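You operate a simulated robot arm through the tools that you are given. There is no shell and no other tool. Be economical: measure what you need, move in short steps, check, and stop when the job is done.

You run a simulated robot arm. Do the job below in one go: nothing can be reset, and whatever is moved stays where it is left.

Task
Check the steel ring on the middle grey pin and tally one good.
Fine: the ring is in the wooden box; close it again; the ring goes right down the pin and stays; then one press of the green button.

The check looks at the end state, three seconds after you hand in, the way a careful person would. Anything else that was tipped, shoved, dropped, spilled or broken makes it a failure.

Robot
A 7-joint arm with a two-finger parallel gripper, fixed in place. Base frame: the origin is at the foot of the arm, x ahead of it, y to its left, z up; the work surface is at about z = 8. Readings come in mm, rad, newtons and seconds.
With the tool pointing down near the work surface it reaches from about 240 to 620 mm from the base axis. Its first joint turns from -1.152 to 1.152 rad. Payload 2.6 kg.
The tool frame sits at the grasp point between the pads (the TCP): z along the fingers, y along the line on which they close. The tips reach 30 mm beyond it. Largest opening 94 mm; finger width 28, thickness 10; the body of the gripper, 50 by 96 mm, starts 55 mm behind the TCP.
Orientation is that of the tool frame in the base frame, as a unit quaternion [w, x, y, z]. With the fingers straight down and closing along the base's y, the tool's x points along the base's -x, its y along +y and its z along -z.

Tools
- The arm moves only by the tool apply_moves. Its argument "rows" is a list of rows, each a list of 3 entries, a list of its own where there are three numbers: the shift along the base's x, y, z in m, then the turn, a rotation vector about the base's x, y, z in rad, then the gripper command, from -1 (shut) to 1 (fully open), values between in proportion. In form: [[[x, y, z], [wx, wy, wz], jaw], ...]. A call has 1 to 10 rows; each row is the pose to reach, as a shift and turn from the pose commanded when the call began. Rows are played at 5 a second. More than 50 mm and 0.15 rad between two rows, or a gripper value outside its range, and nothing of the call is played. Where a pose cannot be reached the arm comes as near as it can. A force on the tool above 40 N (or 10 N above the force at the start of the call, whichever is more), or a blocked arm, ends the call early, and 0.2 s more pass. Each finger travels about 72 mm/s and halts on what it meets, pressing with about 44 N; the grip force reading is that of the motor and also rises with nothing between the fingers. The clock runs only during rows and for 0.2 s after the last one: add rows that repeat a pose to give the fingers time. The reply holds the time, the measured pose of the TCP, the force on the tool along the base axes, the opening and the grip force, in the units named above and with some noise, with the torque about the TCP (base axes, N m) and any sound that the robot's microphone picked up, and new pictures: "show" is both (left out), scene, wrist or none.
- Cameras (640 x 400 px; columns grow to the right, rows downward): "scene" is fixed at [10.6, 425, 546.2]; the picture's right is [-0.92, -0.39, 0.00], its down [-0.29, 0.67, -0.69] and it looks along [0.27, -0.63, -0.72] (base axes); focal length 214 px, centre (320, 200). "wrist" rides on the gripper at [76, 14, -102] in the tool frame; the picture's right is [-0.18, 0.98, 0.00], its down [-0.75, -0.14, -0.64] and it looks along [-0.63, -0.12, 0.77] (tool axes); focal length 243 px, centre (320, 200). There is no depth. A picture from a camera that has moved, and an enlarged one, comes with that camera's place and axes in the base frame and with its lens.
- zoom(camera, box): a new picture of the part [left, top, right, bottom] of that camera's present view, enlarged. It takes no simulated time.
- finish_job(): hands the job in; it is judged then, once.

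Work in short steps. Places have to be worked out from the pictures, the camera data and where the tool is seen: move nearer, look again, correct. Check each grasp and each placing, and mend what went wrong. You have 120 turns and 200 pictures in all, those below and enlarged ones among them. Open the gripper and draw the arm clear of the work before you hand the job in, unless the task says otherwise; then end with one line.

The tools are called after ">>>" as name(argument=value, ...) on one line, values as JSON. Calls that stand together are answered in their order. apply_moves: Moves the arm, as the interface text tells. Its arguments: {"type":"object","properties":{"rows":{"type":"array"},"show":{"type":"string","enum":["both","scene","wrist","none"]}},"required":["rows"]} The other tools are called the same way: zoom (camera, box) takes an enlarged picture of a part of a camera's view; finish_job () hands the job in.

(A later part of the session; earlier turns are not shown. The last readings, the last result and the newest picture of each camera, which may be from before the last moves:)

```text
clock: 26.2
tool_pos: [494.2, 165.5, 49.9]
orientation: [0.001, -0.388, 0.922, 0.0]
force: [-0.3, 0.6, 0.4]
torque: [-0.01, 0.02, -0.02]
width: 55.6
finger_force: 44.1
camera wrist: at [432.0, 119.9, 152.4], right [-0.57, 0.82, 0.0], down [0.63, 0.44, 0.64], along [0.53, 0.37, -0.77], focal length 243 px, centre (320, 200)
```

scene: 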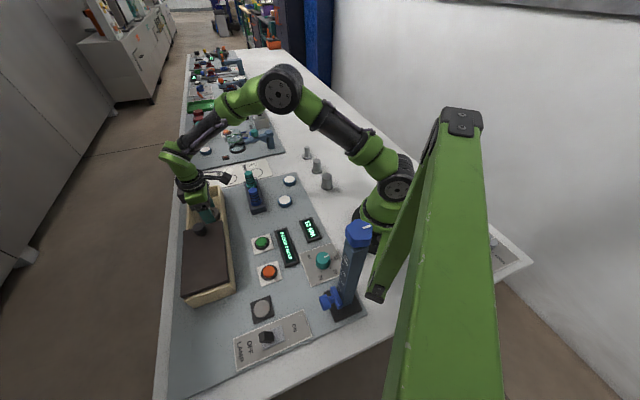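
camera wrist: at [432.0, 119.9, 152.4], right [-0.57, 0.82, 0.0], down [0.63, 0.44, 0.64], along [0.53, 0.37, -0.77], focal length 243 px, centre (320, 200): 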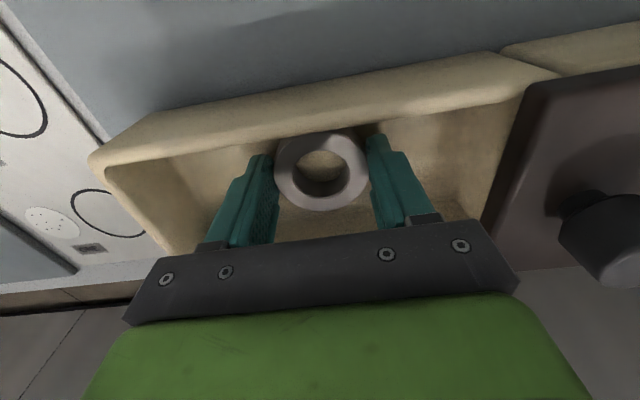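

The ring is gripped at 55.6 mm. I'll lift straight up.

>>> apply_moves(rows=[[[0, 0, 0.02], [0, 0, 0], -1], [[0, 0, 0.06], [0, 0, 0], -1], [[0, 0, 0.1], [0, 0, 0], -1], [[0, 0, 0.14], [0, 0, 0], -1], [[0, 0, 0.16], [0, 0, 0], -1], [[0, 0, 0.16], [0, 0, 0], -1]])

>>> zoom(camera="scene", box=[140, 110, 240, 250])

>>> zoom(camera="scene", box=[280, 130, 350, 200])

```text
clock: 27.6
tool_pos: [494.5, 165.0, 208.0]
orientation: [0.001, -0.388, 0.922, 0.0]
force: [0.2, 0.6, -0.3]
torque: [-0.02, 0.01, -0.01]
width: 55.9
finger_force: 43.5
camera wrist: at [431.1, 120.0, 310.9], right [-0.57, 0.82, 0.0], down [0.63, 0.44, 0.64], along [0.53, 0.37, -0.77], focal length 243 px, centre (320, 200)
```

scene: 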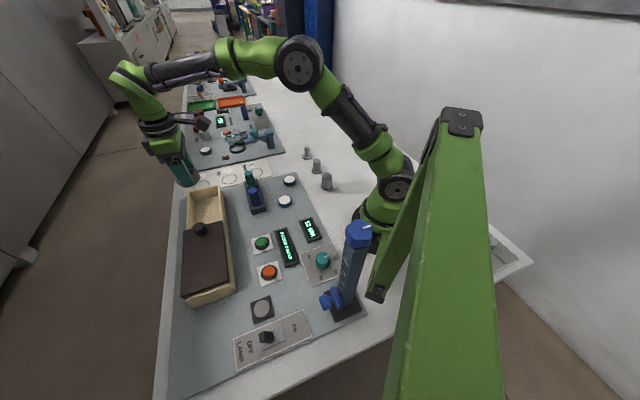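
wrist: 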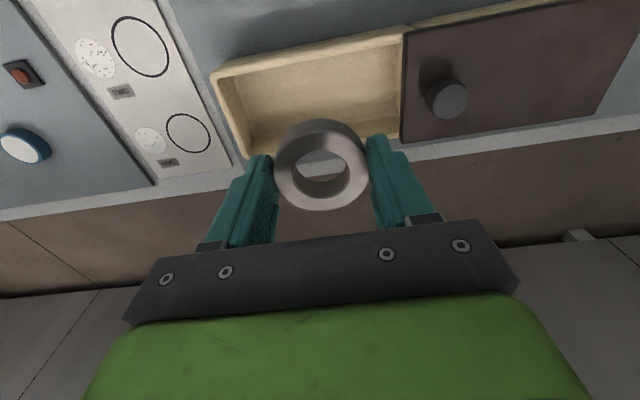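

```text
2.86 times, centred on (190, 180) of scene
camera zoom: at [10.6, 425.0, 546.2], right [-0.92, -0.39, 0.0], down [-0.29, 0.67, -0.69], along [0.27, -0.63, -0.72], focal length 613 px, centre (691, 257)
```

zoom: 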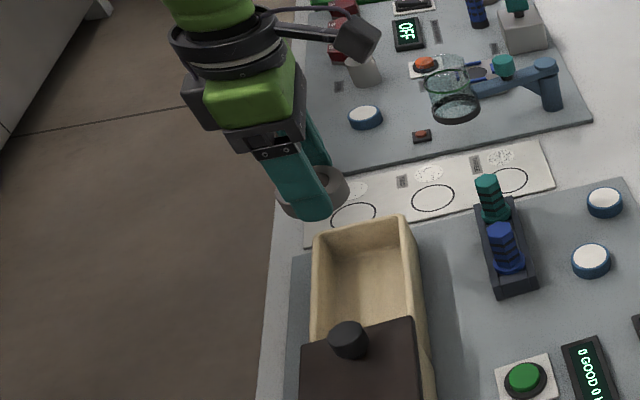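

```text
5.71 times, centred on (315, 165) of scene
camera zoom: at [10.6, 425.0, 546.2], right [-0.92, -0.39, 0.0], down [-0.29, 0.67, -0.69], along [0.27, -0.63, -0.72], focal length 1226 px, centre (349, 400)
```

zoom: 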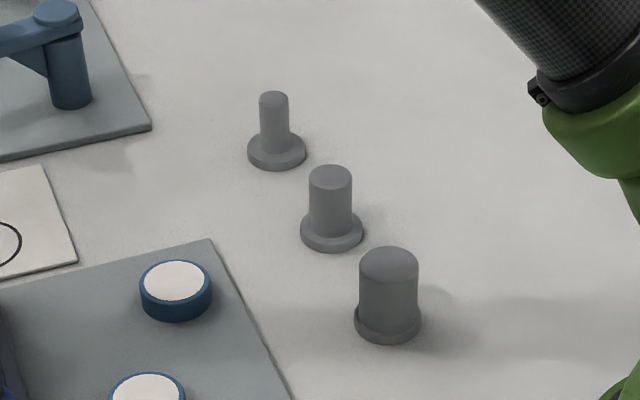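

The ring is held. Refined, the middle pin is at about (290,-197) with its top at z≈55; it is about 30 mm across against a hole of about 34 mm. I'll carry the ring over at height, turning back to yaw 0 on the way.

>>> apply_moves(rows=[[[-0.0205, -0.0362, 0], [0, 0, -0.08], -1], [[-0.041, -0.0724, 0], [0, 0, -0.16], -1], [[-0.0614, -0.1086, 0], [0, 0, -0.24], -1], [[-0.0818, -0.1448, 0], [0, 0, -0.32], -1], [[-0.1023, -0.181, 0], [0, 0, -0.4], -1], [[-0.1227, -0.2172, 0], [0, 0, -0.48], -1], [[-0.143, -0.2534, 0], [0, 0, -0.56], -1], [[-0.1636, -0.2896, 0], [0, 0, -0.64], -1], [[-0.184, -0.3258, 0], [0, 0, -0.72], -1], [[-0.2045, -0.362, 0], [0, 0, -0.797], -1]])

>>> zoom(camera="scene", box=[270, 100, 370, 200])

```text
clock: 29.8
tool_pos: [288.6, -194.7, 210.1]
orientation: [0.001, 0.0, 1.0, 0.0]
force: [0.6, 0.4, -1.1]
torque: [0.03, 0.02, 0.0]
width: 55.9
finger_force: 43.6
camera wrist: at [213.4, -181.7, 312.6], right [0.18, 0.98, 0.0], down [0.75, -0.14, 0.64], along [0.63, -0.12, -0.77], focal length 243 px, centre (320, 200)
```

scene: 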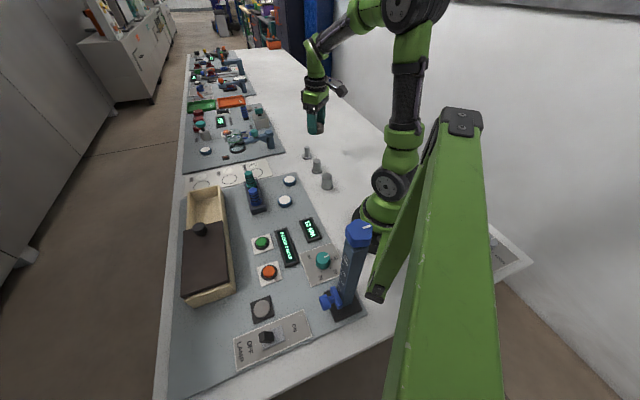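
wrist: 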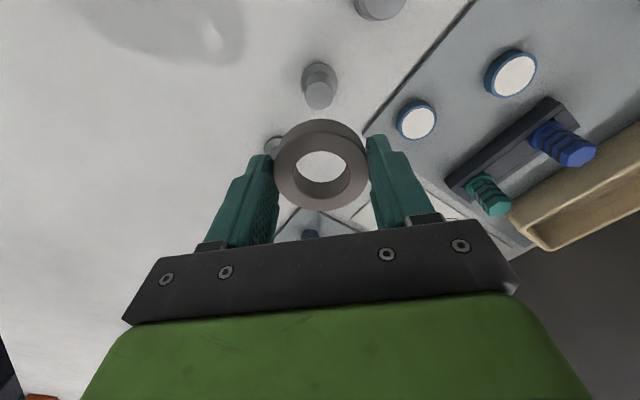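

```text
4.00 times, centred on (320, 150) of scene
camera zoom: at [10.6, 425.0, 546.2], right [-0.92, -0.39, 0.0], down [-0.29, 0.67, -0.69], along [0.27, -0.63, -0.72], focal length 858 px, centre (320, 400)
```

zoom: 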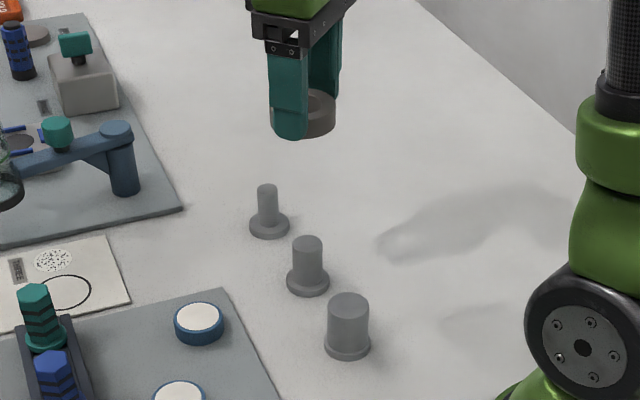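

The middle pin is directly ahead and below in the wrist view. I'll enlarge it to measure its axis.

>>> zoom(camera="wrist", box=[260, 40, 380, 220])

>>> zoom(camera="scene", box=[295, 110, 345, 190])

```text
2.22 times, centred on (320, 130) of wrist
camera zoom: at [213.4, -181.7, 312.6], right [0.18, 0.98, 0.0], down [0.75, -0.14, 0.64], along [0.63, -0.12, -0.77], focal length 539 px, centre (320, 356)
```

zoom: 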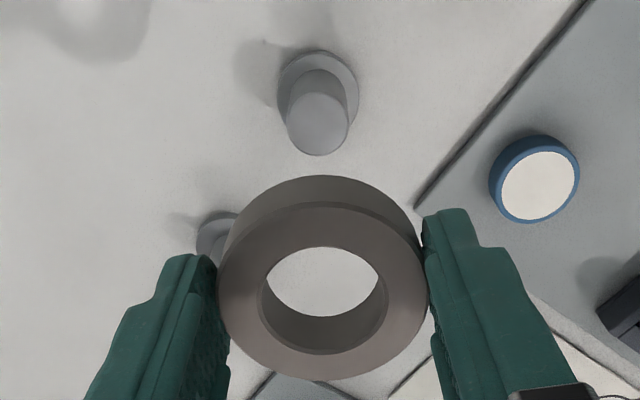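

```text
5.00 times, centred on (320, 150) of scene
camera zoom: at [10.6, 425.0, 546.2], right [-0.92, -0.39, 0.0], down [-0.29, 0.67, -0.69], along [0.27, -0.63, -0.72], focal length 1072 px, centre (320, 450)
```

zoom: 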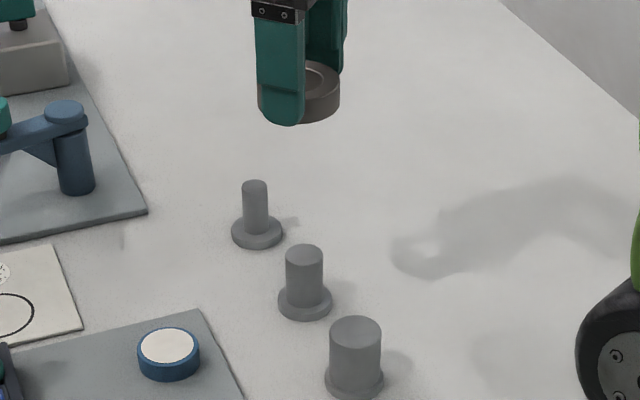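

The pin axis is roughly (288,-197). I'll lower the ring to just above the pin and compare them through the hole.

>>> apply_moves(rows=[[[-0.001, -0.002, -0.04], [0, 0, 0], -1], [[-0.001, -0.002, -0.08], [0, 0, 0], -1], [[-0.001, -0.002, -0.09], [0, 0, 0], -1], [[-0.001, -0.002, -0.09], [0, 0, 0], -1]])

>>> zoom(camera="wrist", box=[240, 80, 400, 240])

>>> zoom(camera="scene", box=[295, 120, 345, 190])

```text
clock: 30.8
tool_pos: [290.8, -197.2, 119.0]
orientation: [0.0, 0.0, 1.0, -0.001]
force: [0.7, 0.6, -0.9]
torque: [0.0, -0.01, -0.03]
width: 55.8
finger_force: 44.0
camera wrist: at [215.6, -184.4, 221.5], right [0.18, 0.98, 0.0], down [0.75, -0.14, 0.64], along [0.63, -0.12, -0.77], focal length 243 px, centre (320, 200)
```

scene: 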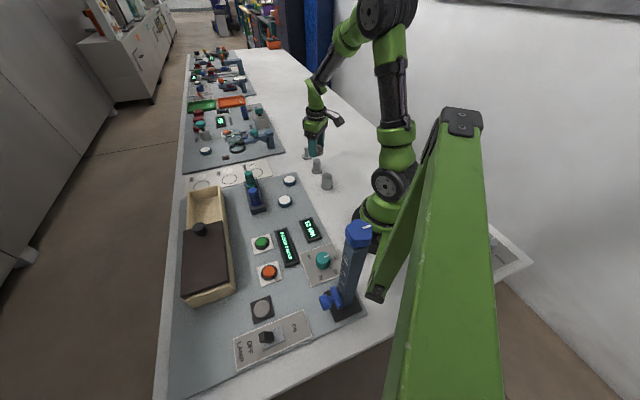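
wrist: 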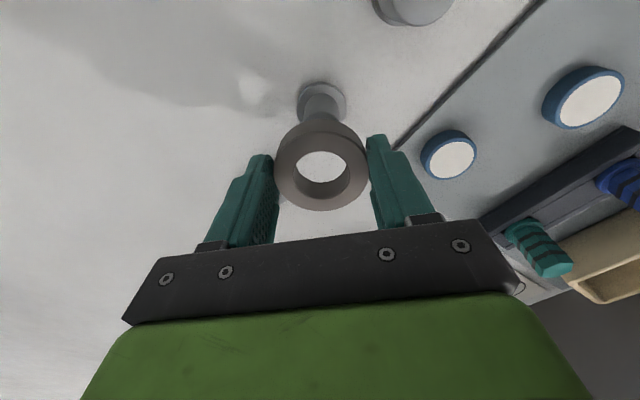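

```text
2.50 times, centred on (320, 160) of wrist
camera zoom: at [215.6, -184.4, 221.5], right [0.18, 0.98, 0.0], down [0.75, -0.14, 0.64], along [0.63, -0.12, -0.77], focal length 606 px, centre (320, 300)
```

zoom: 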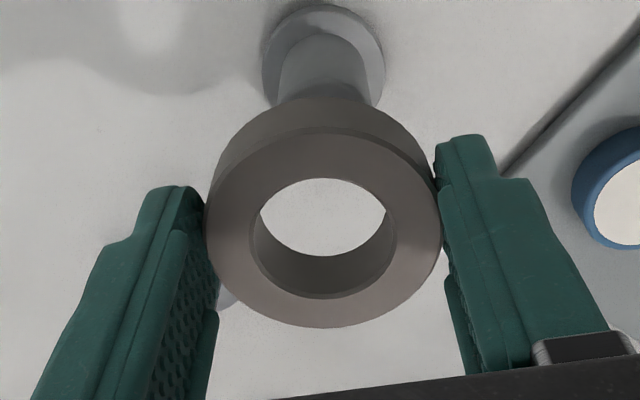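

```text
5.71 times, centred on (320, 155) of scene
camera zoom: at [10.6, 425.0, 546.2], right [-0.92, -0.39, 0.0], down [-0.29, 0.67, -0.69], along [0.27, -0.63, -0.72], focal length 1226 px, centre (320, 457)
```

zoom: 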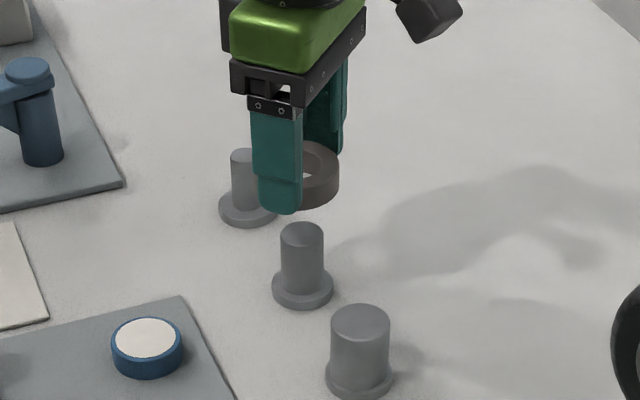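

Combining both views, the pin comes to about (286.5,-196), about 4 mm nearer in x than the tool. I'll correct, lower 12 mm and look again.

>>> apply_moves(rows=[[[-0.003, 0.001, -0.006], [0, 0, 0], -1], [[-0.003, 0.001, -0.012], [0, 0, 0], -1], [[-0.003, 0.001, -0.012], [0, 0, 0], -1]], show="wrist")

>>> zoom(camera="wrist", box=[240, 80, 400, 240])

>>> zoom(camera="scene", box=[295, 120, 345, 190])

```text
clock: 31.6
tool_pos: [288.0, -197.5, 107.0]
orientation: [0.0, 0.0, 1.0, -0.001]
force: [-0.3, 0.9, -0.4]
torque: [0.02, 0.0, -0.03]
width: 55.7
finger_force: 43.7
camera wrist: at [211.4, -183.8, 209.5], right [0.18, 0.98, 0.0], down [0.75, -0.14, 0.64], along [0.63, -0.12, -0.77], focal length 243 px, centre (320, 200)
```

wrist: 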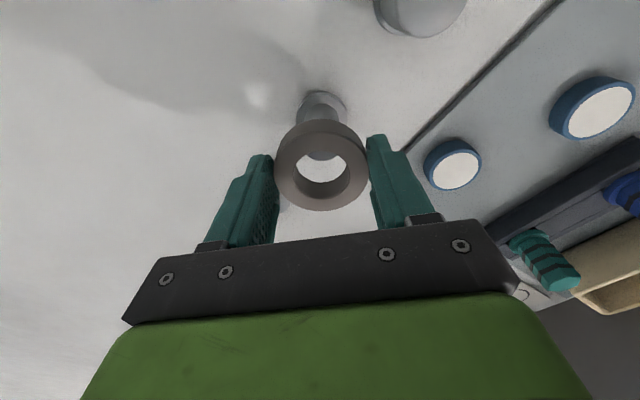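

```text
2.50 times, centred on (320, 160) of wrist
camera zoom: at [211.4, -183.8, 209.5], right [0.18, 0.98, 0.0], down [0.75, -0.14, 0.64], along [0.63, -0.12, -0.77], focal length 606 px, centre (320, 300)
```

zoom: 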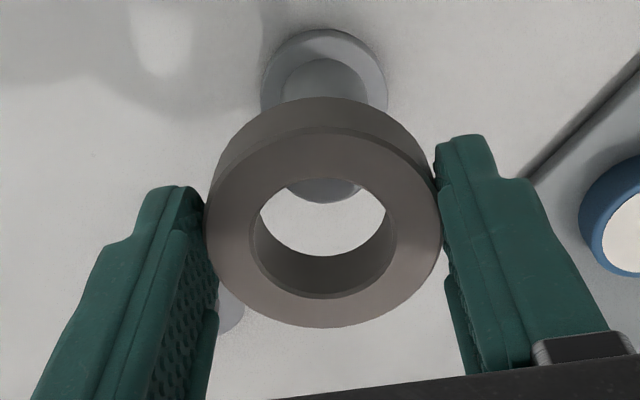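

```text
5.71 times, centred on (320, 155) of scene
camera zoom: at [10.6, 425.0, 546.2], right [-0.92, -0.39, 0.0], down [-0.29, 0.67, -0.69], along [0.27, -0.63, -0.72], focal length 1226 px, centre (320, 457)
```

zoom: 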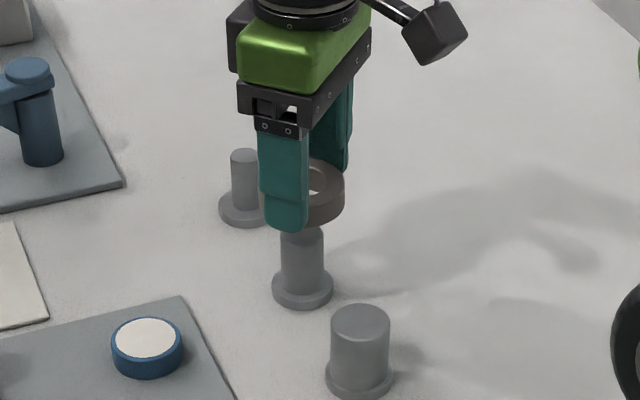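

The lateral alignment looks good and the pin top shows through the hole. I'll lower another 12 mm and re-check.

>>> apply_moves(rows=[[[0, 0, -0.006], [0, 0, 0], -1], [[0, 0, -0.012], [0, 0, 0], -1], [[0, 0, -0.012], [0, 0, 0], -1]], show="none")

>>> zoom(camera="wrist", box=[240, 80, 400, 240])

>>> zoom(camera="scene", box=[295, 120, 345, 190])

```text
clock: 32.4
tool_pos: [286.7, -197.9, 94.9]
orientation: [0.001, 0.0, 1.0, -0.001]
force: [-0.1, -0.1, -1.2]
torque: [0.02, -0.02, 0.0]
width: 55.9
finger_force: 44.6
```

```text
2.50 times, centred on (320, 160) of wrist
camera zoom: at [210.8, -184.6, 197.9], right [0.18, 0.98, 0.0], down [0.75, -0.14, 0.64], along [0.63, -0.12, -0.77], focal length 606 px, centre (320, 300)
```

zoom: 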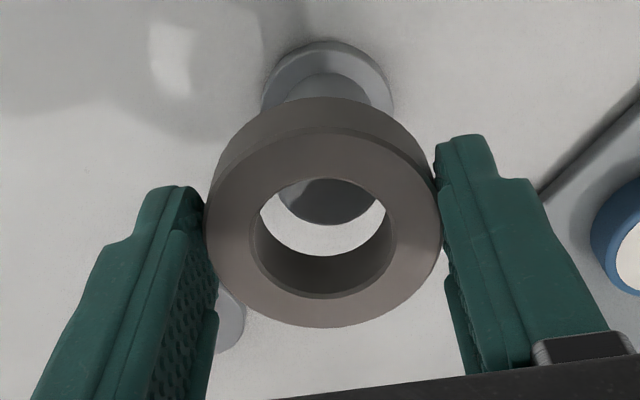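

```text
5.71 times, centred on (320, 155) of scene
camera zoom: at [10.6, 425.0, 546.2], right [-0.92, -0.39, 0.0], down [-0.29, 0.67, -0.69], along [0.27, -0.63, -0.72], focal length 1226 px, centre (320, 457)
```

zoom: 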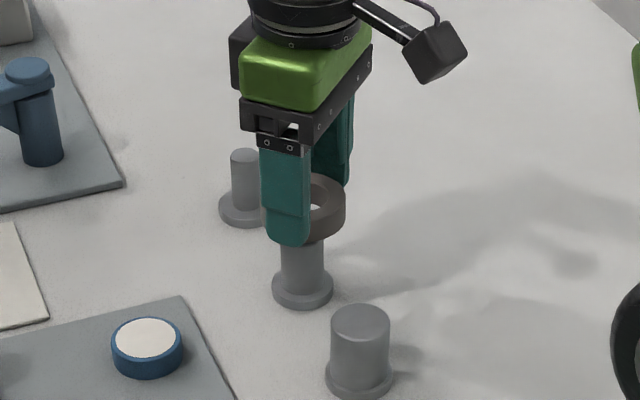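

The ring is centred on the tool in x and its bottom is about 25 mm below the TCP, so at z≈69. The pin sits about 1.5 mm toward +y. I'll correct y and lower 8 mm.

>>> apply_moves(rows=[[[0, 0.0013, -0.004], [0, 0, 0], -1], [[0, 0.0013, -0.008], [0, 0, 0], -1], [[0, 0.0013, -0.008], [0, 0, 0], -1]], show="none")

>>> zoom(camera="wrist", box=[260, 100, 380, 220])

>>> zoom(camera="scene", box=[295, 130, 345, 190])

```text
clock: 33.2
tool_pos: [286.3, -195.8, 87.6]
orientation: [0.001, 0.001, 1.0, -0.002]
force: [0.4, -0.1, -0.9]
torque: [-0.02, 0.01, 0.01]
width: 55.7
finger_force: 44.1
```

```text
3.33 times, centred on (320, 160) of wrist
camera zoom: at [211.2, -183.0, 190.3], right [0.18, 0.98, 0.0], down [0.75, -0.14, 0.64], along [0.63, -0.12, -0.77], focal length 809 px, centre (320, 333)
```

zoom: 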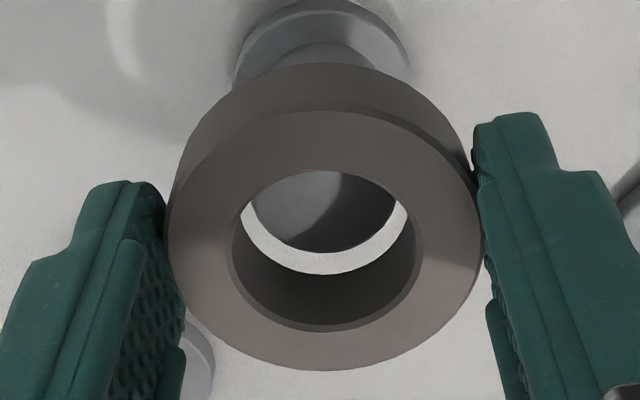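

```text
6.67 times, centred on (320, 160) of scene
camera zoom: at [10.6, 425.0, 546.2], right [-0.92, -0.39, 0.0], down [-0.29, 0.67, -0.69], along [0.27, -0.63, -0.72], focal length 1430 px, centre (320, 467)
```

zoom: 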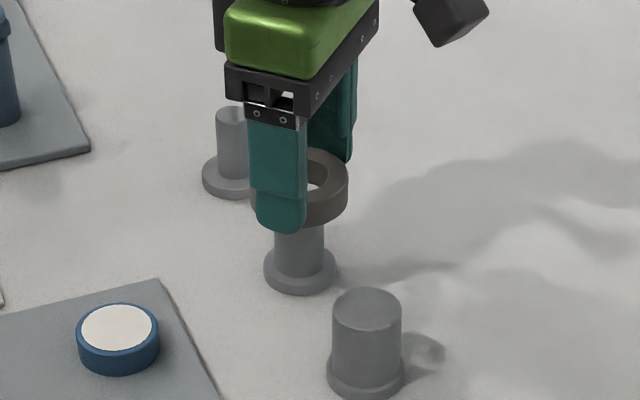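

It is aligned sideways. I'll lower 4 mm and check the gap in the x direction again.

>>> apply_moves(rows=[[[0, 0, -0.004], [0, 0, 0], -1], [[0, 0, -0.004], [0, 0, 0], -1]], show="none")

>>> zoom(camera="wrist", box=[280, 120, 360, 200])

>>> zoom(camera="scene", box=[300, 145, 330, 180])

```text
clock: 33.8
tool_pos: [287.2, -196.2, 83.7]
orientation: [0.0, 0.0, 1.0, -0.002]
force: [-0.4, 0.1, -1.5]
torque: [-0.01, 0.03, 0.02]
width: 55.8
finger_force: 44.0
```

```text
5.00 times, centred on (320, 160) of wrist
camera zoom: at [211.5, -182.9, 186.3], right [0.18, 0.98, 0.0], down [0.75, -0.14, 0.64], along [0.63, -0.12, -0.77], focal length 1213 px, centre (320, 400)
```

zoom: 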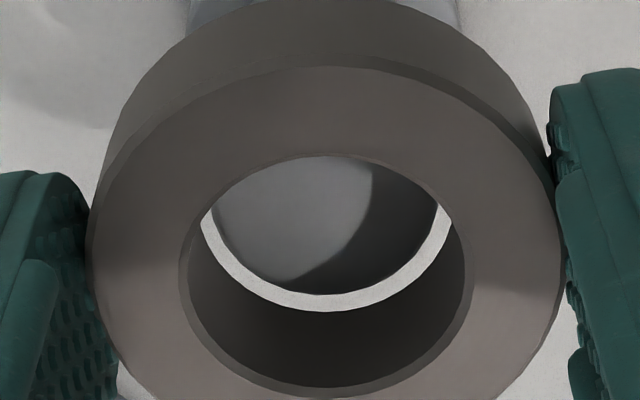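

```text
11.43 times, centred on (315, 162) of scene
camera zoom: at [10.6, 425.0, 546.2], right [-0.92, -0.39, 0.0], down [-0.29, 0.67, -0.69], along [0.27, -0.63, -0.72], focal length 2451 px, centre (377, 629)
```

zoom: 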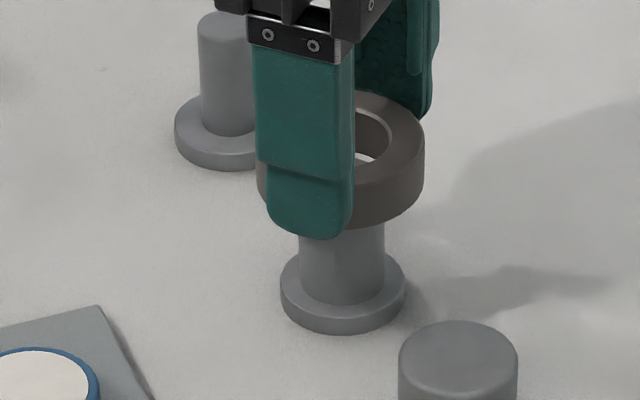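

The gap is even within about 1 mm. I'll nudge x by +1 mm and lower slowly while watching the force.

>>> apply_moves(rows=[[[0.001, 0, -0.001], [0, 0, 0], -1], [[0.001, 0, -0.003], [0, 0, 0], -1], [[0.001, 0, -0.003], [0, 0, 0], -1]], show="none")

>>> zoom(camera="wrist", box=[280, 120, 360, 200])

```text
clock: 34.6
tool_pos: [289.6, -196.8, 79.5]
orientation: [0.0, 0.0, 1.0, -0.001]
force: [-1.0, 0.4, -0.4]
torque: [0.01, 0.0, 0.0]
width: 55.8
finger_force: 44.5
```

```text
5.00 times, centred on (320, 160) of wrist
camera zoom: at [212.7, -182.8, 183.1], right [0.18, 0.98, 0.0], down [0.75, -0.14, 0.64], along [0.63, -0.12, -0.77], focal length 1213 px, centre (320, 400)
```

zoom: 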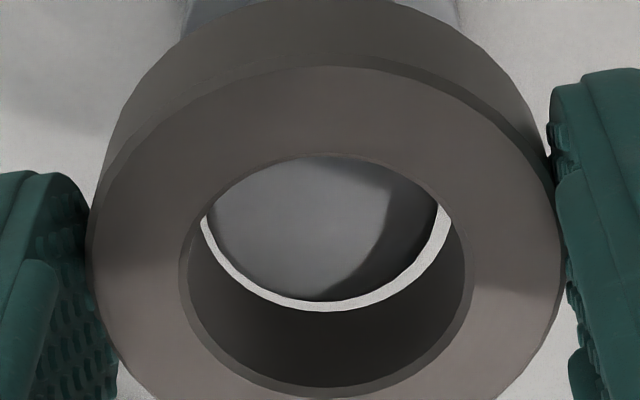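

No contact yet and the gap is even, so I'll lower 4 mm more.

>>> apply_moves(rows=[[[0.0005, 0, -0.002], [0, 0, 0], -1], [[0.0005, 0, -0.004], [0, 0, 0], -1], [[0.0005, 0, -0.004], [0, 0, 0], -1]], show="none")

>>> zoom(camera="wrist", box=[280, 120, 360, 200])

```text
clock: 35.4
tool_pos: [287.9, -196.3, 76.4]
orientation: [0.001, 0.0, 1.0, -0.001]
force: [-0.1, -0.5, -0.2]
torque: [-0.01, -0.04, 0.02]
width: 55.8
finger_force: 44.0
```

```text
5.00 times, centred on (320, 160) of wrist
camera zoom: at [212.5, -182.5, 179.4], right [0.18, 0.98, 0.0], down [0.75, -0.14, 0.64], along [0.63, -0.12, -0.77], focal length 1213 px, centre (320, 400)
```

zoom: 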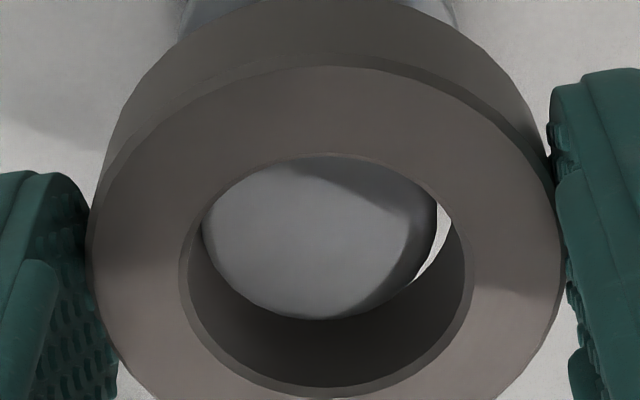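

The pin top has entered the hole with no contact force. I'll trim y slightly and go down in small steps.

>>> apply_moves(rows=[[[0.0, -0.0006, -0.004], [0, 0, 0], -1], [[0.0, -0.0006, -0.008], [0, 0, 0], -1], [[0.0, -0.0006, -0.008], [0, 0, 0], -1]], show="none")

>>> zoom(camera="wrist", box=[280, 120, 360, 200])

>>> zoom(camera="scene", box=[295, 140, 335, 185])

```text
clock: 36.2
tool_pos: [288.2, -196.9, 68.7]
orientation: [0.0, 0.0, 1.0, -0.001]
force: [0.1, 0.3, -2.1]
torque: [0.01, -0.01, -0.01]
width: 55.6
finger_force: 43.9
```

```text
5.00 times, centred on (320, 160) of wrist
camera zoom: at [212.2, -183.8, 171.4], right [0.18, 0.98, 0.0], down [0.75, -0.14, 0.64], along [0.63, -0.12, -0.77], focal length 1213 px, centre (320, 400)
```

zoom: 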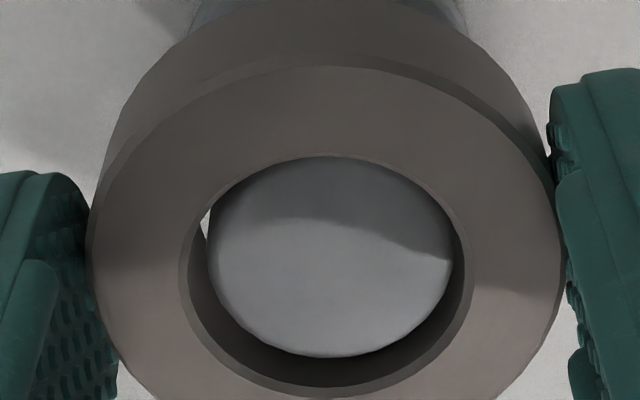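

```text
8.89 times, centred on (315, 162) of scene
camera zoom: at [10.6, 425.0, 546.2], right [-0.92, -0.39, 0.0], down [-0.29, 0.67, -0.69], along [0.27, -0.63, -0.72], focal length 1906 px, centre (364, 533)
```

zoom: 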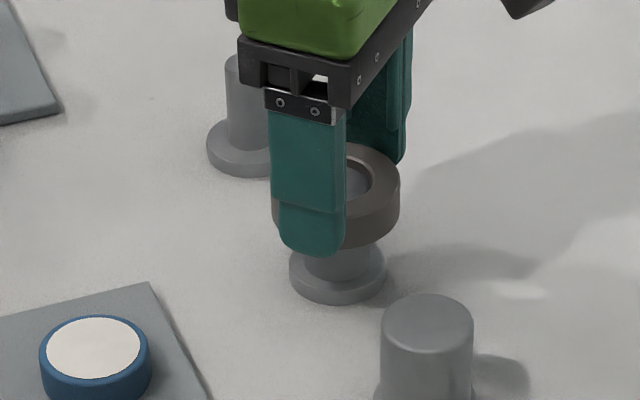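

The ring is on the pin and moving freely. I'll lower toward the flange.

>>> apply_moves(rows=[[[0.0, 0.0, -0.005], [0, 0, 0], -1], [[0.0, 0.0, -0.01], [0, 0, 0], -1], [[0.0, 0.0, -0.015], [0, 0, 0], -1], [[0.0, 0.0, -0.015], [0, 0, 0], -1]], show="none")

>>> zoom(camera="wrist", box=[260, 100, 380, 220])

>>> zoom(camera="scene", box=[295, 140, 335, 185])

```text
clock: 37.2
tool_pos: [287.3, -196.9, 53.4]
orientation: [0.001, 0.0, 1.0, -0.001]
force: [-0.1, -0.6, -0.3]
torque: [-0.06, 0.04, -0.01]
width: 55.6
finger_force: 44.0
```

```text
3.33 times, centred on (320, 160) of wrist
camera zoom: at [211.9, -183.1, 156.4], right [0.18, 0.98, 0.0], down [0.75, -0.14, 0.64], along [0.63, -0.12, -0.77], focal length 809 px, centre (320, 333)
```

zoom: 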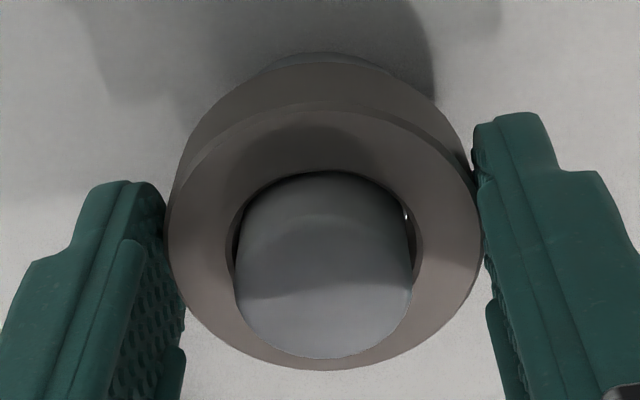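

```text
8.89 times, centred on (315, 162) of scene
camera zoom: at [10.6, 425.0, 546.2], right [-0.92, -0.39, 0.0], down [-0.29, 0.67, -0.69], along [0.27, -0.63, -0.72], focal length 1906 px, centre (364, 533)
```

zoom: 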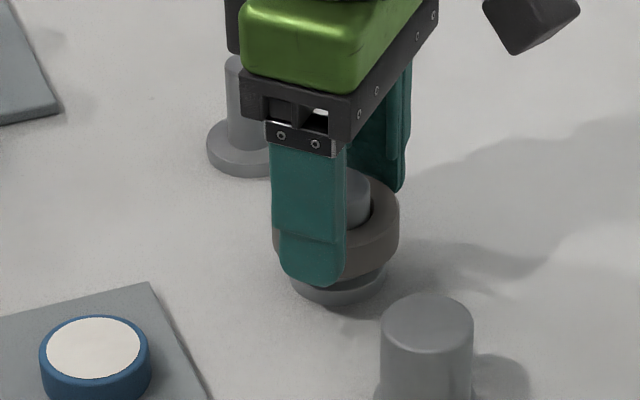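

The flange is about 10 mm below the ring. I'll keep going gently in 2 mm steps until contact.

>>> apply_moves(rows=[[[0.0, 0.0, -0.003], [0, 0, 0], -1], [[0.0, 0.0, -0.005], [0, 0, 0], -1], [[0.0, 0.0, -0.007], [0, 0, 0], -1], [[0.0, 0.0, -0.0085], [0, 0, 0], -1], [[0.0, 0.0, -0.0085], [0, 0, 0], -1]], show="none")

>>> zoom(camera="scene", box=[295, 140, 335, 185])

```text
clock: 38.4
tool_pos: [288.1, -195.2, 44.0]
orientation: [0.001, 0.0, 1.0, -0.001]
force: [-0.2, 0.3, -1.5]
torque: [-0.03, 0.0, 0.02]
width: 55.7
finger_force: 43.6
```

```text
8.89 times, centred on (315, 162) of scene
camera zoom: at [10.6, 425.0, 546.2], right [-0.92, -0.39, 0.0], down [-0.29, 0.67, -0.69], along [0.27, -0.63, -0.72], focal length 1906 px, centre (364, 533)
```

zoom: 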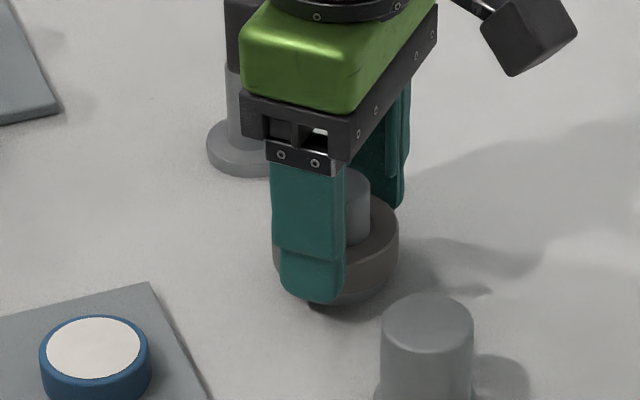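

Almost seated. I'll release slowly so the ring drops the last millimetre or so, then raise straight up with the jaws wide.

>>> apply_moves(rows=[[[0.0, 0.0, -0.001], [0, 0, 0], -1], [[0.0, 0.0, -0.002], [0, 0, 0], -1], [[0.0, 0.0, -0.002], [0, 0, 0], 0.3], [[0.0, 0.0, -0.002], [0, 0, 0], 0.7], [[0.0, 0.0, -0.002], [0, 0, 0], 0.8], [[0.0, 0.0, -0.002], [0, 0, 0], 0.8]], show="none")

>>> apply_moves(rows=[[[0.0, 0.0, 0.03], [0, 0, 0], 0.8], [[0.0, 0.0, 0.07], [0, 0, 0], 0.8], [[0.0, 0.0, 0.11], [0, 0, 0], 0.8], [[0.0, 0.0, 0.15], [0, 0, 0], 0.8], [[0.0, 0.0, 0.17], [0, 0, 0], 0.8]], show="wrist")

>>> zoom(camera="scene", box=[285, 135, 345, 195])

```text
clock: 39.8
tool_pos: [288.4, -197.9, 41.6]
orientation: [0.0, 0.001, 1.0, 0.0]
force: [0.1, 0.2, 0.0]
torque: [-0.04, -0.02, -0.01]
width: 84.7
finger_force: 0.0
```

```text
clock: 41.0
tool_pos: [288.8, -196.7, 212.7]
orientation: [0.001, 0.0, 1.0, -0.001]
force: [-0.4, 0.7, 0.2]
torque: [0.0, 0.0, 0.0]
width: 84.6
finger_force: 0.0
camera wrist: at [213.2, -183.5, 315.0], right [0.18, 0.98, 0.0], down [0.75, -0.14, 0.64], along [0.63, -0.12, -0.77], focal length 243 px, centre (320, 200)
```

wrist: 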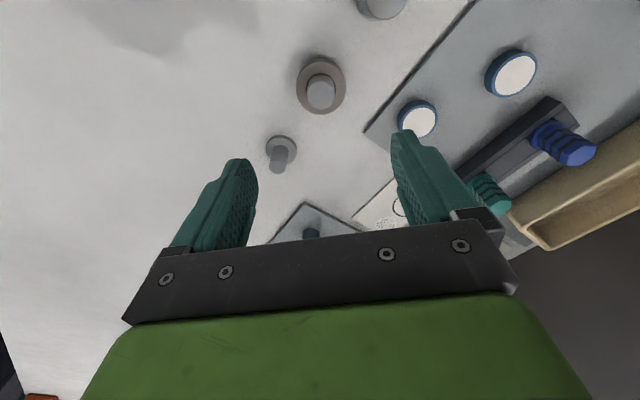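

```text
6.67 times, centred on (315, 165) of scene
camera zoom: at [10.6, 425.0, 546.2], right [-0.92, -0.39, 0.0], down [-0.29, 0.67, -0.69], along [0.27, -0.63, -0.72], focal length 1430 px, centre (353, 433)
```

zoom: 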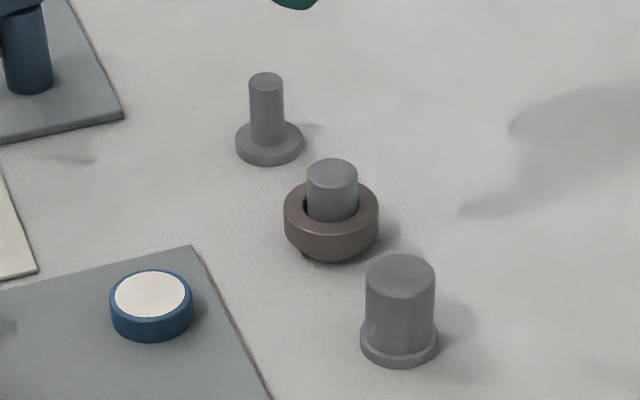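

The ring sits fully down on the middle pin's flange. Next I'll close the lid: fly back over the knob at about (425,247) with the jaw line along the slide axis (yaw +45°), so a finger can push the knob.

>>> apply_moves(rows=[[[0.0136, 0.0444, 0], [0, 0, 0.08], 0.5], [[0.0272, 0.0888, 0], [0, 0, 0.16], 0.5], [[0.0408, 0.1332, 0], [0, 0, 0.24], 0.5], [[0.0544, 0.1776, 0], [0, 0, 0.32], 0.5], [[0.068, 0.222, 0], [0, 0, 0.4], 0.5], [[0.0816, 0.2664, 0], [0, 0, 0.48], 0.5], [[0.0952, 0.3108, 0], [0, 0, 0.56], 0.5], [[0.1088, 0.3552, 0], [0, 0, 0.64], 0.5], [[0.1224, 0.3996, 0], [0, 0, 0.72], 0.5], [[0.136, 0.444, 0], [0, 0, 0.79], 0.5]])

```text
clock: 43.2
tool_pos: [428.8, 247.5, 212.1]
orientation: [0.001, -0.385, 0.923, 0.0]
force: [-1.3, 0.8, 0.2]
torque: [0.02, 0.0, -0.02]
width: 70.5
finger_force: 0.1
camera wrist: at [364.7, 202.7, 315.3], right [-0.57, 0.82, 0.0], down [0.63, 0.44, 0.64], along [0.53, 0.36, -0.77], focal length 243 px, centre (320, 200)
```

scene: 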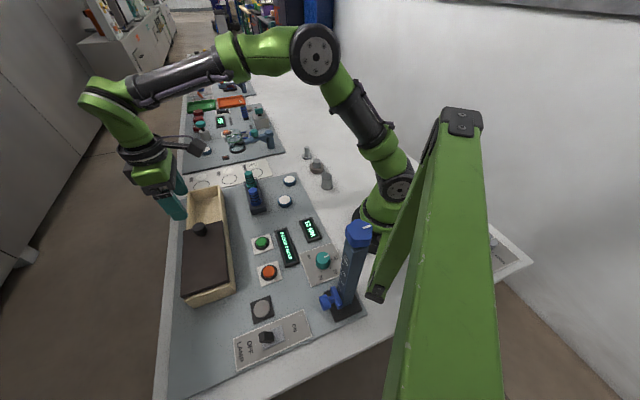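
wrist: 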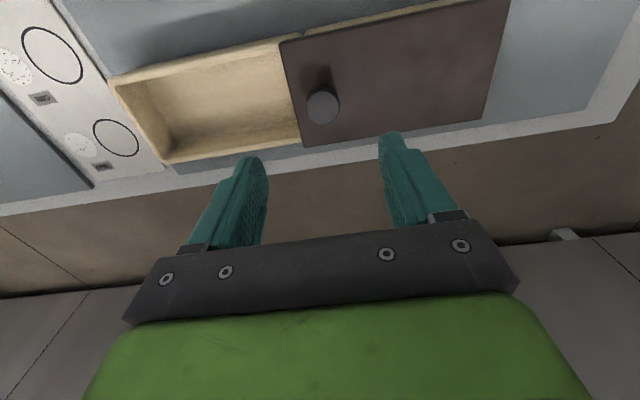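

The knob is at (427,246), directly below. I'll descend around it with the jaws at 70 mm.

>>> apply_moves(rows=[[[-0.001, -0.001, -0.045], [0, 0, 0], 0.5], [[-0.001, -0.001, -0.085], [0, 0, 0], 0.5], [[-0.001, -0.001, -0.105], [0, 0, 0], 0.5], [[-0.001, -0.001, -0.105], [0, 0, 0], 0.0], [[-0.001, -0.001, -0.105], [0, 0, 0], -0.2], [[-0.001, -0.001, -0.105], [0, 0, 0], -0.2]])

```text
clock: 44.6
tool_pos: [425.0, 247.1, 107.5]
orientation: [0.001, -0.385, 0.923, 0.0]
force: [-0.4, 0.0, 0.0]
torque: [-0.03, 0.01, 0.01]
width: 37.8
finger_force: 0.2
camera wrist: at [361.0, 201.5, 209.6], right [-0.57, 0.82, 0.0], down [0.63, 0.44, 0.64], along [0.53, 0.37, -0.77], focal length 243 px, centre (320, 200)
```

scene: 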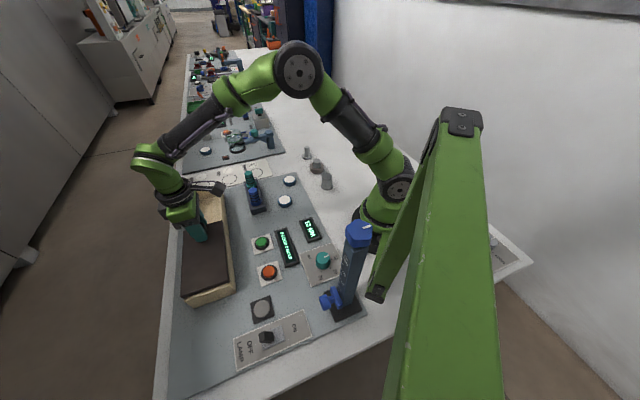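
wrist: 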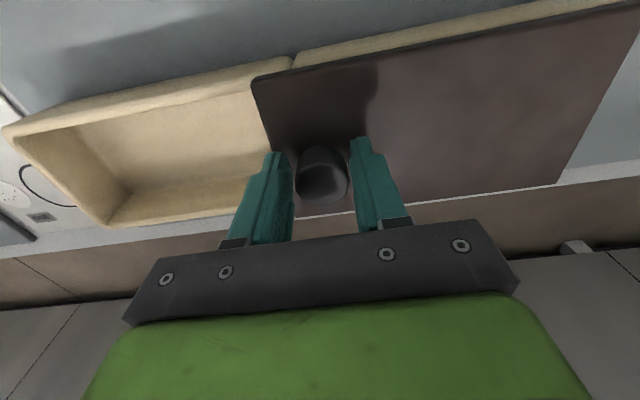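

The knob is caged between the fingers. I'll push along (0.70,-0.714), first 80 mm.

>>> apply_moves(rows=[[[0.0056, -0.0057, 0], [0, 0, 0], -0.2], [[0.0112, -0.0114, 0], [0, 0, 0], -0.2], [[0.0168, -0.0171, 0], [0, 0, 0], -0.2], [[0.0224, -0.0228, 0], [0, 0, 0], -0.2], [[0.028, -0.0286, 0], [0, 0, 0], -0.2], [[0.0336, -0.0343, 0], [0, 0, 0], -0.2], [[0.0392, -0.04, 0], [0, 0, 0], -0.2], [[0.0448, -0.0457, 0], [0, 0, 0], -0.2], [[0.0504, -0.0514, 0], [0, 0, 0], -0.2], [[0.056, -0.0571, 0], [0, 0, 0], -0.2]], show="wrist")

```text
clock: 46.8
tool_pos: [481.5, 188.2, 108.7]
orientation: [0.001, -0.386, 0.923, 0.0]
force: [-0.2, 0.8, 0.1]
torque: [0.03, -0.01, -0.01]
width: 37.8
finger_force: 0.1
camera wrist: at [417.0, 143.1, 210.6], right [-0.57, 0.82, 0.0], down [0.63, 0.44, 0.64], along [0.53, 0.37, -0.77], focal length 243 px, centre (320, 200)
```

wrist: 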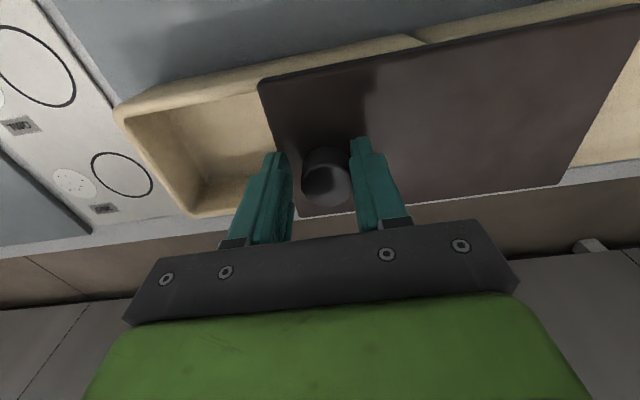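

The lid follows with hardly any force. I'll push 80 mm more.

>>> apply_moves(rows=[[[0.0056, -0.0057, 0], [0, 0, 0], -0.2], [[0.0112, -0.0114, 0], [0, 0, 0], -0.2], [[0.0168, -0.0171, 0], [0, 0, 0], -0.2], [[0.0224, -0.0228, 0], [0, 0, 0], -0.2], [[0.028, -0.0286, 0], [0, 0, 0], -0.2], [[0.0336, -0.0343, 0], [0, 0, 0], -0.2], [[0.0392, -0.04, 0], [0, 0, 0], -0.2], [[0.0448, -0.0457, 0], [0, 0, 0], -0.2], [[0.0504, -0.0514, 0], [0, 0, 0], -0.2], [[0.056, -0.0571, 0], [0, 0, 0], -0.2]], show="wrist")

```text
clock: 49.0
tool_pos: [536.2, 130.5, 107.8]
orientation: [0.001, -0.385, 0.923, -0.001]
force: [-0.1, -0.2, -0.1]
torque: [-0.01, 0.02, 0.01]
width: 37.7
finger_force: 0.1
camera wrist: at [472.3, 85.7, 210.7], right [-0.57, 0.82, 0.0], down [0.63, 0.44, 0.64], along [0.53, 0.37, -0.77], focal length 243 px, centre (320, 200)
```

wrist: 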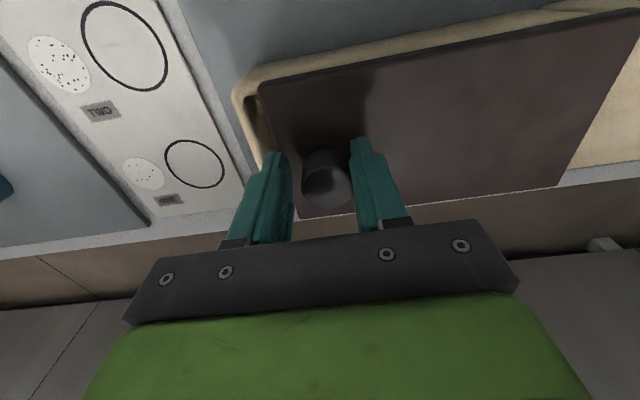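

About 28 mm is left. I'll push on gently until the end stop shows as force.

>>> apply_moves(rows=[[[0.0042, -0.0043, 0], [0, 0, 0], -0.2], [[0.0084, -0.0086, 0], [0, 0, 0], -0.2], [[0.0126, -0.0128, 0], [0, 0, 0], -0.2], [[0.0154, -0.0157, 0], [0, 0, 0], -0.2], [[0.0175, -0.0178, 0], [0, 0, 0], -0.2], [[0.0196, -0.02, 0], [0, 0, 0], -0.2], [[0.021, -0.0214, 0], [0, 0, 0], -0.2], [[0.0224, -0.0228, 0], [0, 0, 0], -0.2], [[0.0238, -0.0242, 0], [0, 0, 0], -0.2]])

>>> zoom(camera="scene", box=[150, 150, 250, 260])

```text
clock: 51.0
tool_pos: [558.6, 110.3, 106.8]
orientation: [-0.001, -0.385, 0.923, 0.004]
force: [-20.8, 14.6, 3.3]
torque: [-0.05, 0.28, 0.25]
width: 51.8
finger_force: 12.0
camera wrist: at [494.8, 64.8, 210.3], right [-0.57, 0.82, 0.01], down [0.63, 0.43, 0.64], along [0.53, 0.37, -0.77], focal length 243 px, centre (320, 200)
```

scene: 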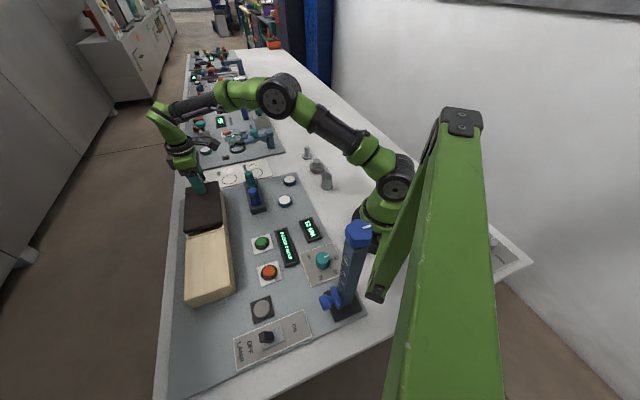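
wrist: 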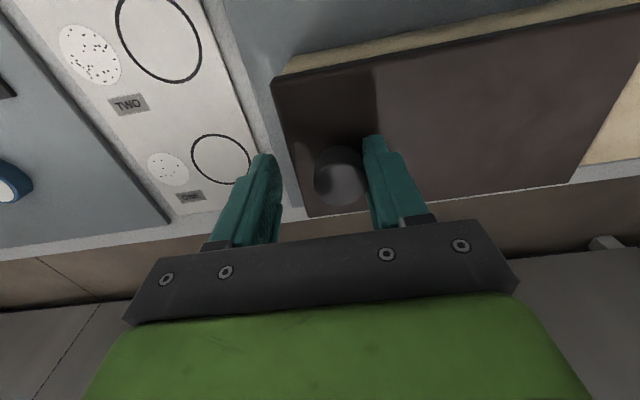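

```text
3.64 times, centred on (200, 205) of scene
camera zoom: at [10.5, 425.0, 546.2], right [-0.92, -0.39, 0.0], down [-0.29, 0.67, -0.69], along [0.27, -0.63, -0.72], focal length 780 px, centre (756, 182)
```

zoom: 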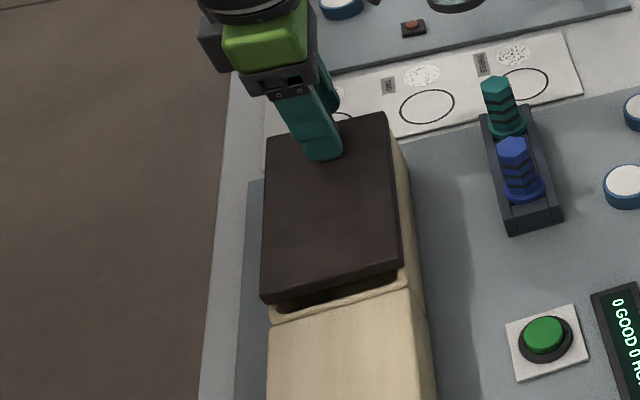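

The lid hit its end stop and is closed as it was at the start. I'll back off, rise, and travel above the green button with closed jaws.

>>> apply_moves(rows=[[[-0.004, 0.004, 0], [0, 0, 0], 0.0], [[-0.004, 0.004, 0], [0, 0, 0], 0.1], [[-0.004, 0.004, 0.04], [0, 0, 0], 0.1], [[-0.004, 0.004, 0.08], [0, 0, 0], 0.1], [[-0.004, 0.004, 0.11], [0, 0, 0], 0.1]], show="none")

>>> apply_moves(rows=[[[-0.036, 0.009, 0], [0, 0, -0.1], 0], [[-0.072, 0.018, 0], [0, 0, -0.2], -0.5], [[-0.108, 0.027, 0], [0, 0, -0.3], -1], [[-0.144, 0.036, 0], [0, 0, -0.4], -1], [[-0.18, 0.045, 0], [0, 0, -0.5], -1], [[-0.216, 0.054, -0.01], [0, 0, -0.6], -1], [[-0.24, 0.064, -0.03], [0, 0, -0.7], -1], [[-0.26, 0.07, -0.05], [0, 0, -0.79], -1], [[-0.26, 0.07, -0.05], [0, 0, -0.79], -1]])

>>> zoom(camera="scene", box=[150, 150, 340, 310])

```text
clock: 52.2
tool_pos: [556.4, 111.7, 219.7]
orientation: [0.0, -0.385, 0.923, -0.002]
force: [-0.3, 0.3, 0.4]
torque: [-0.01, -0.01, 0.0]
width: 51.6
finger_force: 0.2
```

```text
clock: 54.2
tool_pos: [295.5, 179.3, 165.5]
orientation: [0.0, -0.001, 1.0, 0.0]
force: [0.2, 0.4, 0.1]
torque: [0.04, 0.01, 0.05]
width: 0.0
finger_force: 33.3
camera wrist: at [219.9, 192.9, 269.0], right [0.18, 0.98, 0.0], down [0.75, -0.14, 0.64], along [0.63, -0.12, -0.77], focal length 243 px, centre (320, 200)
```

scene: 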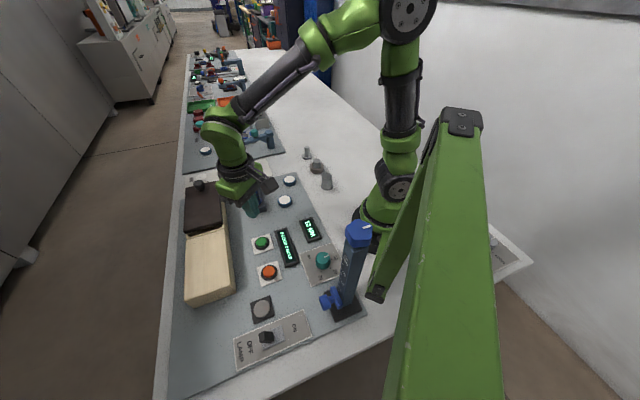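
wrist: 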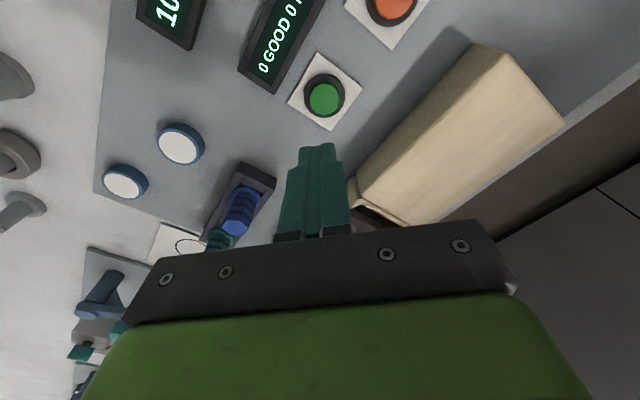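

```text
2.50 times, centred on (245, 230) of scene
camera zoom: at [10.5, 425.0, 546.2], right [-0.92, -0.39, 0.0], down [-0.29, 0.67, -0.69], along [0.27, -0.63, -0.72], focal length 536 px, centre (508, 125)
```

zoom: 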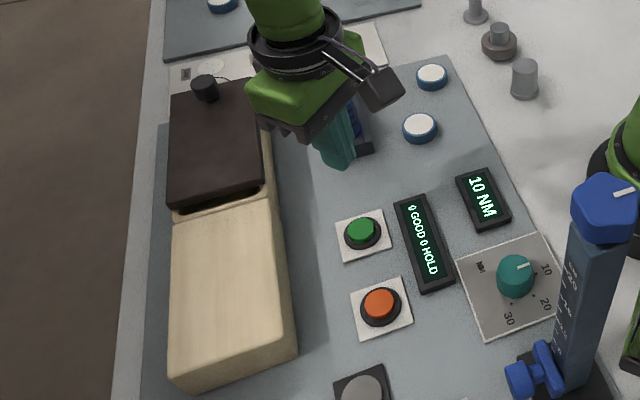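

The lid position matches the start. The button is at about (293.5,183.5) with its top near z≈28. I'll align and drop to tips ≈12 mm above it.

>>> apply_moves(rows=[[[-0.002, 0.004, -0.04], [0, 0, 0], -1], [[-0.002, 0.004, -0.08], [0, 0, 0], -1], [[-0.002, 0.004, -0.093], [0, 0, 0], -1], [[-0.002, 0.004, -0.093], [0, 0, 0], -1]], show="wrist")

>>> zoom(camera="scene", box=[235, 200, 305, 260])

```text
clock: 55.2
tool_pos: [294.3, 184.9, 74.0]
orientation: [0.0, 0.001, 1.0, 0.0]
force: [0.2, -0.1, 0.0]
torque: [0.0, 0.03, 0.03]
width: 0.0
finger_force: 33.0
camera wrist: at [218.0, 197.4, 177.1], right [0.18, 0.98, 0.0], down [0.75, -0.14, 0.64], along [0.63, -0.12, -0.77], focal length 243 px, centre (320, 200)
```

wrist: 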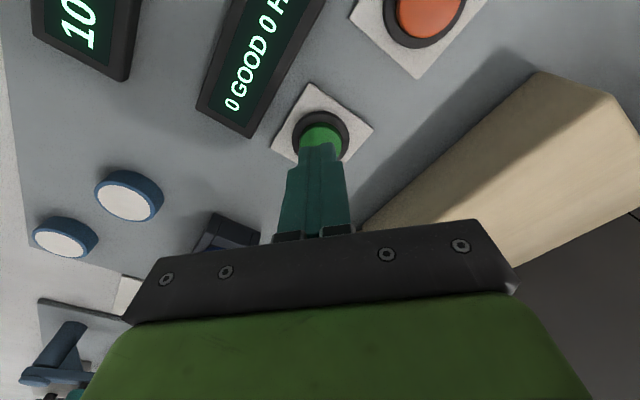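

```text
6.67 times, centred on (270, 230) of scene
camera zoom: at [10.6, 425.0, 546.2], right [-0.92, -0.39, 0.0], down [-0.29, 0.67, -0.69], along [0.27, -0.63, -0.72], focal length 1430 px, centre (653, 0)
```

zoom: 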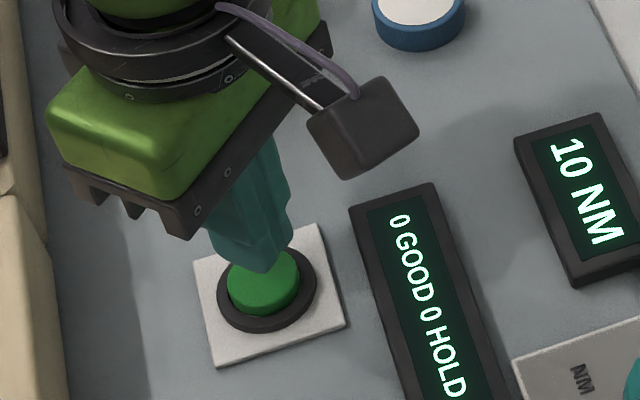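

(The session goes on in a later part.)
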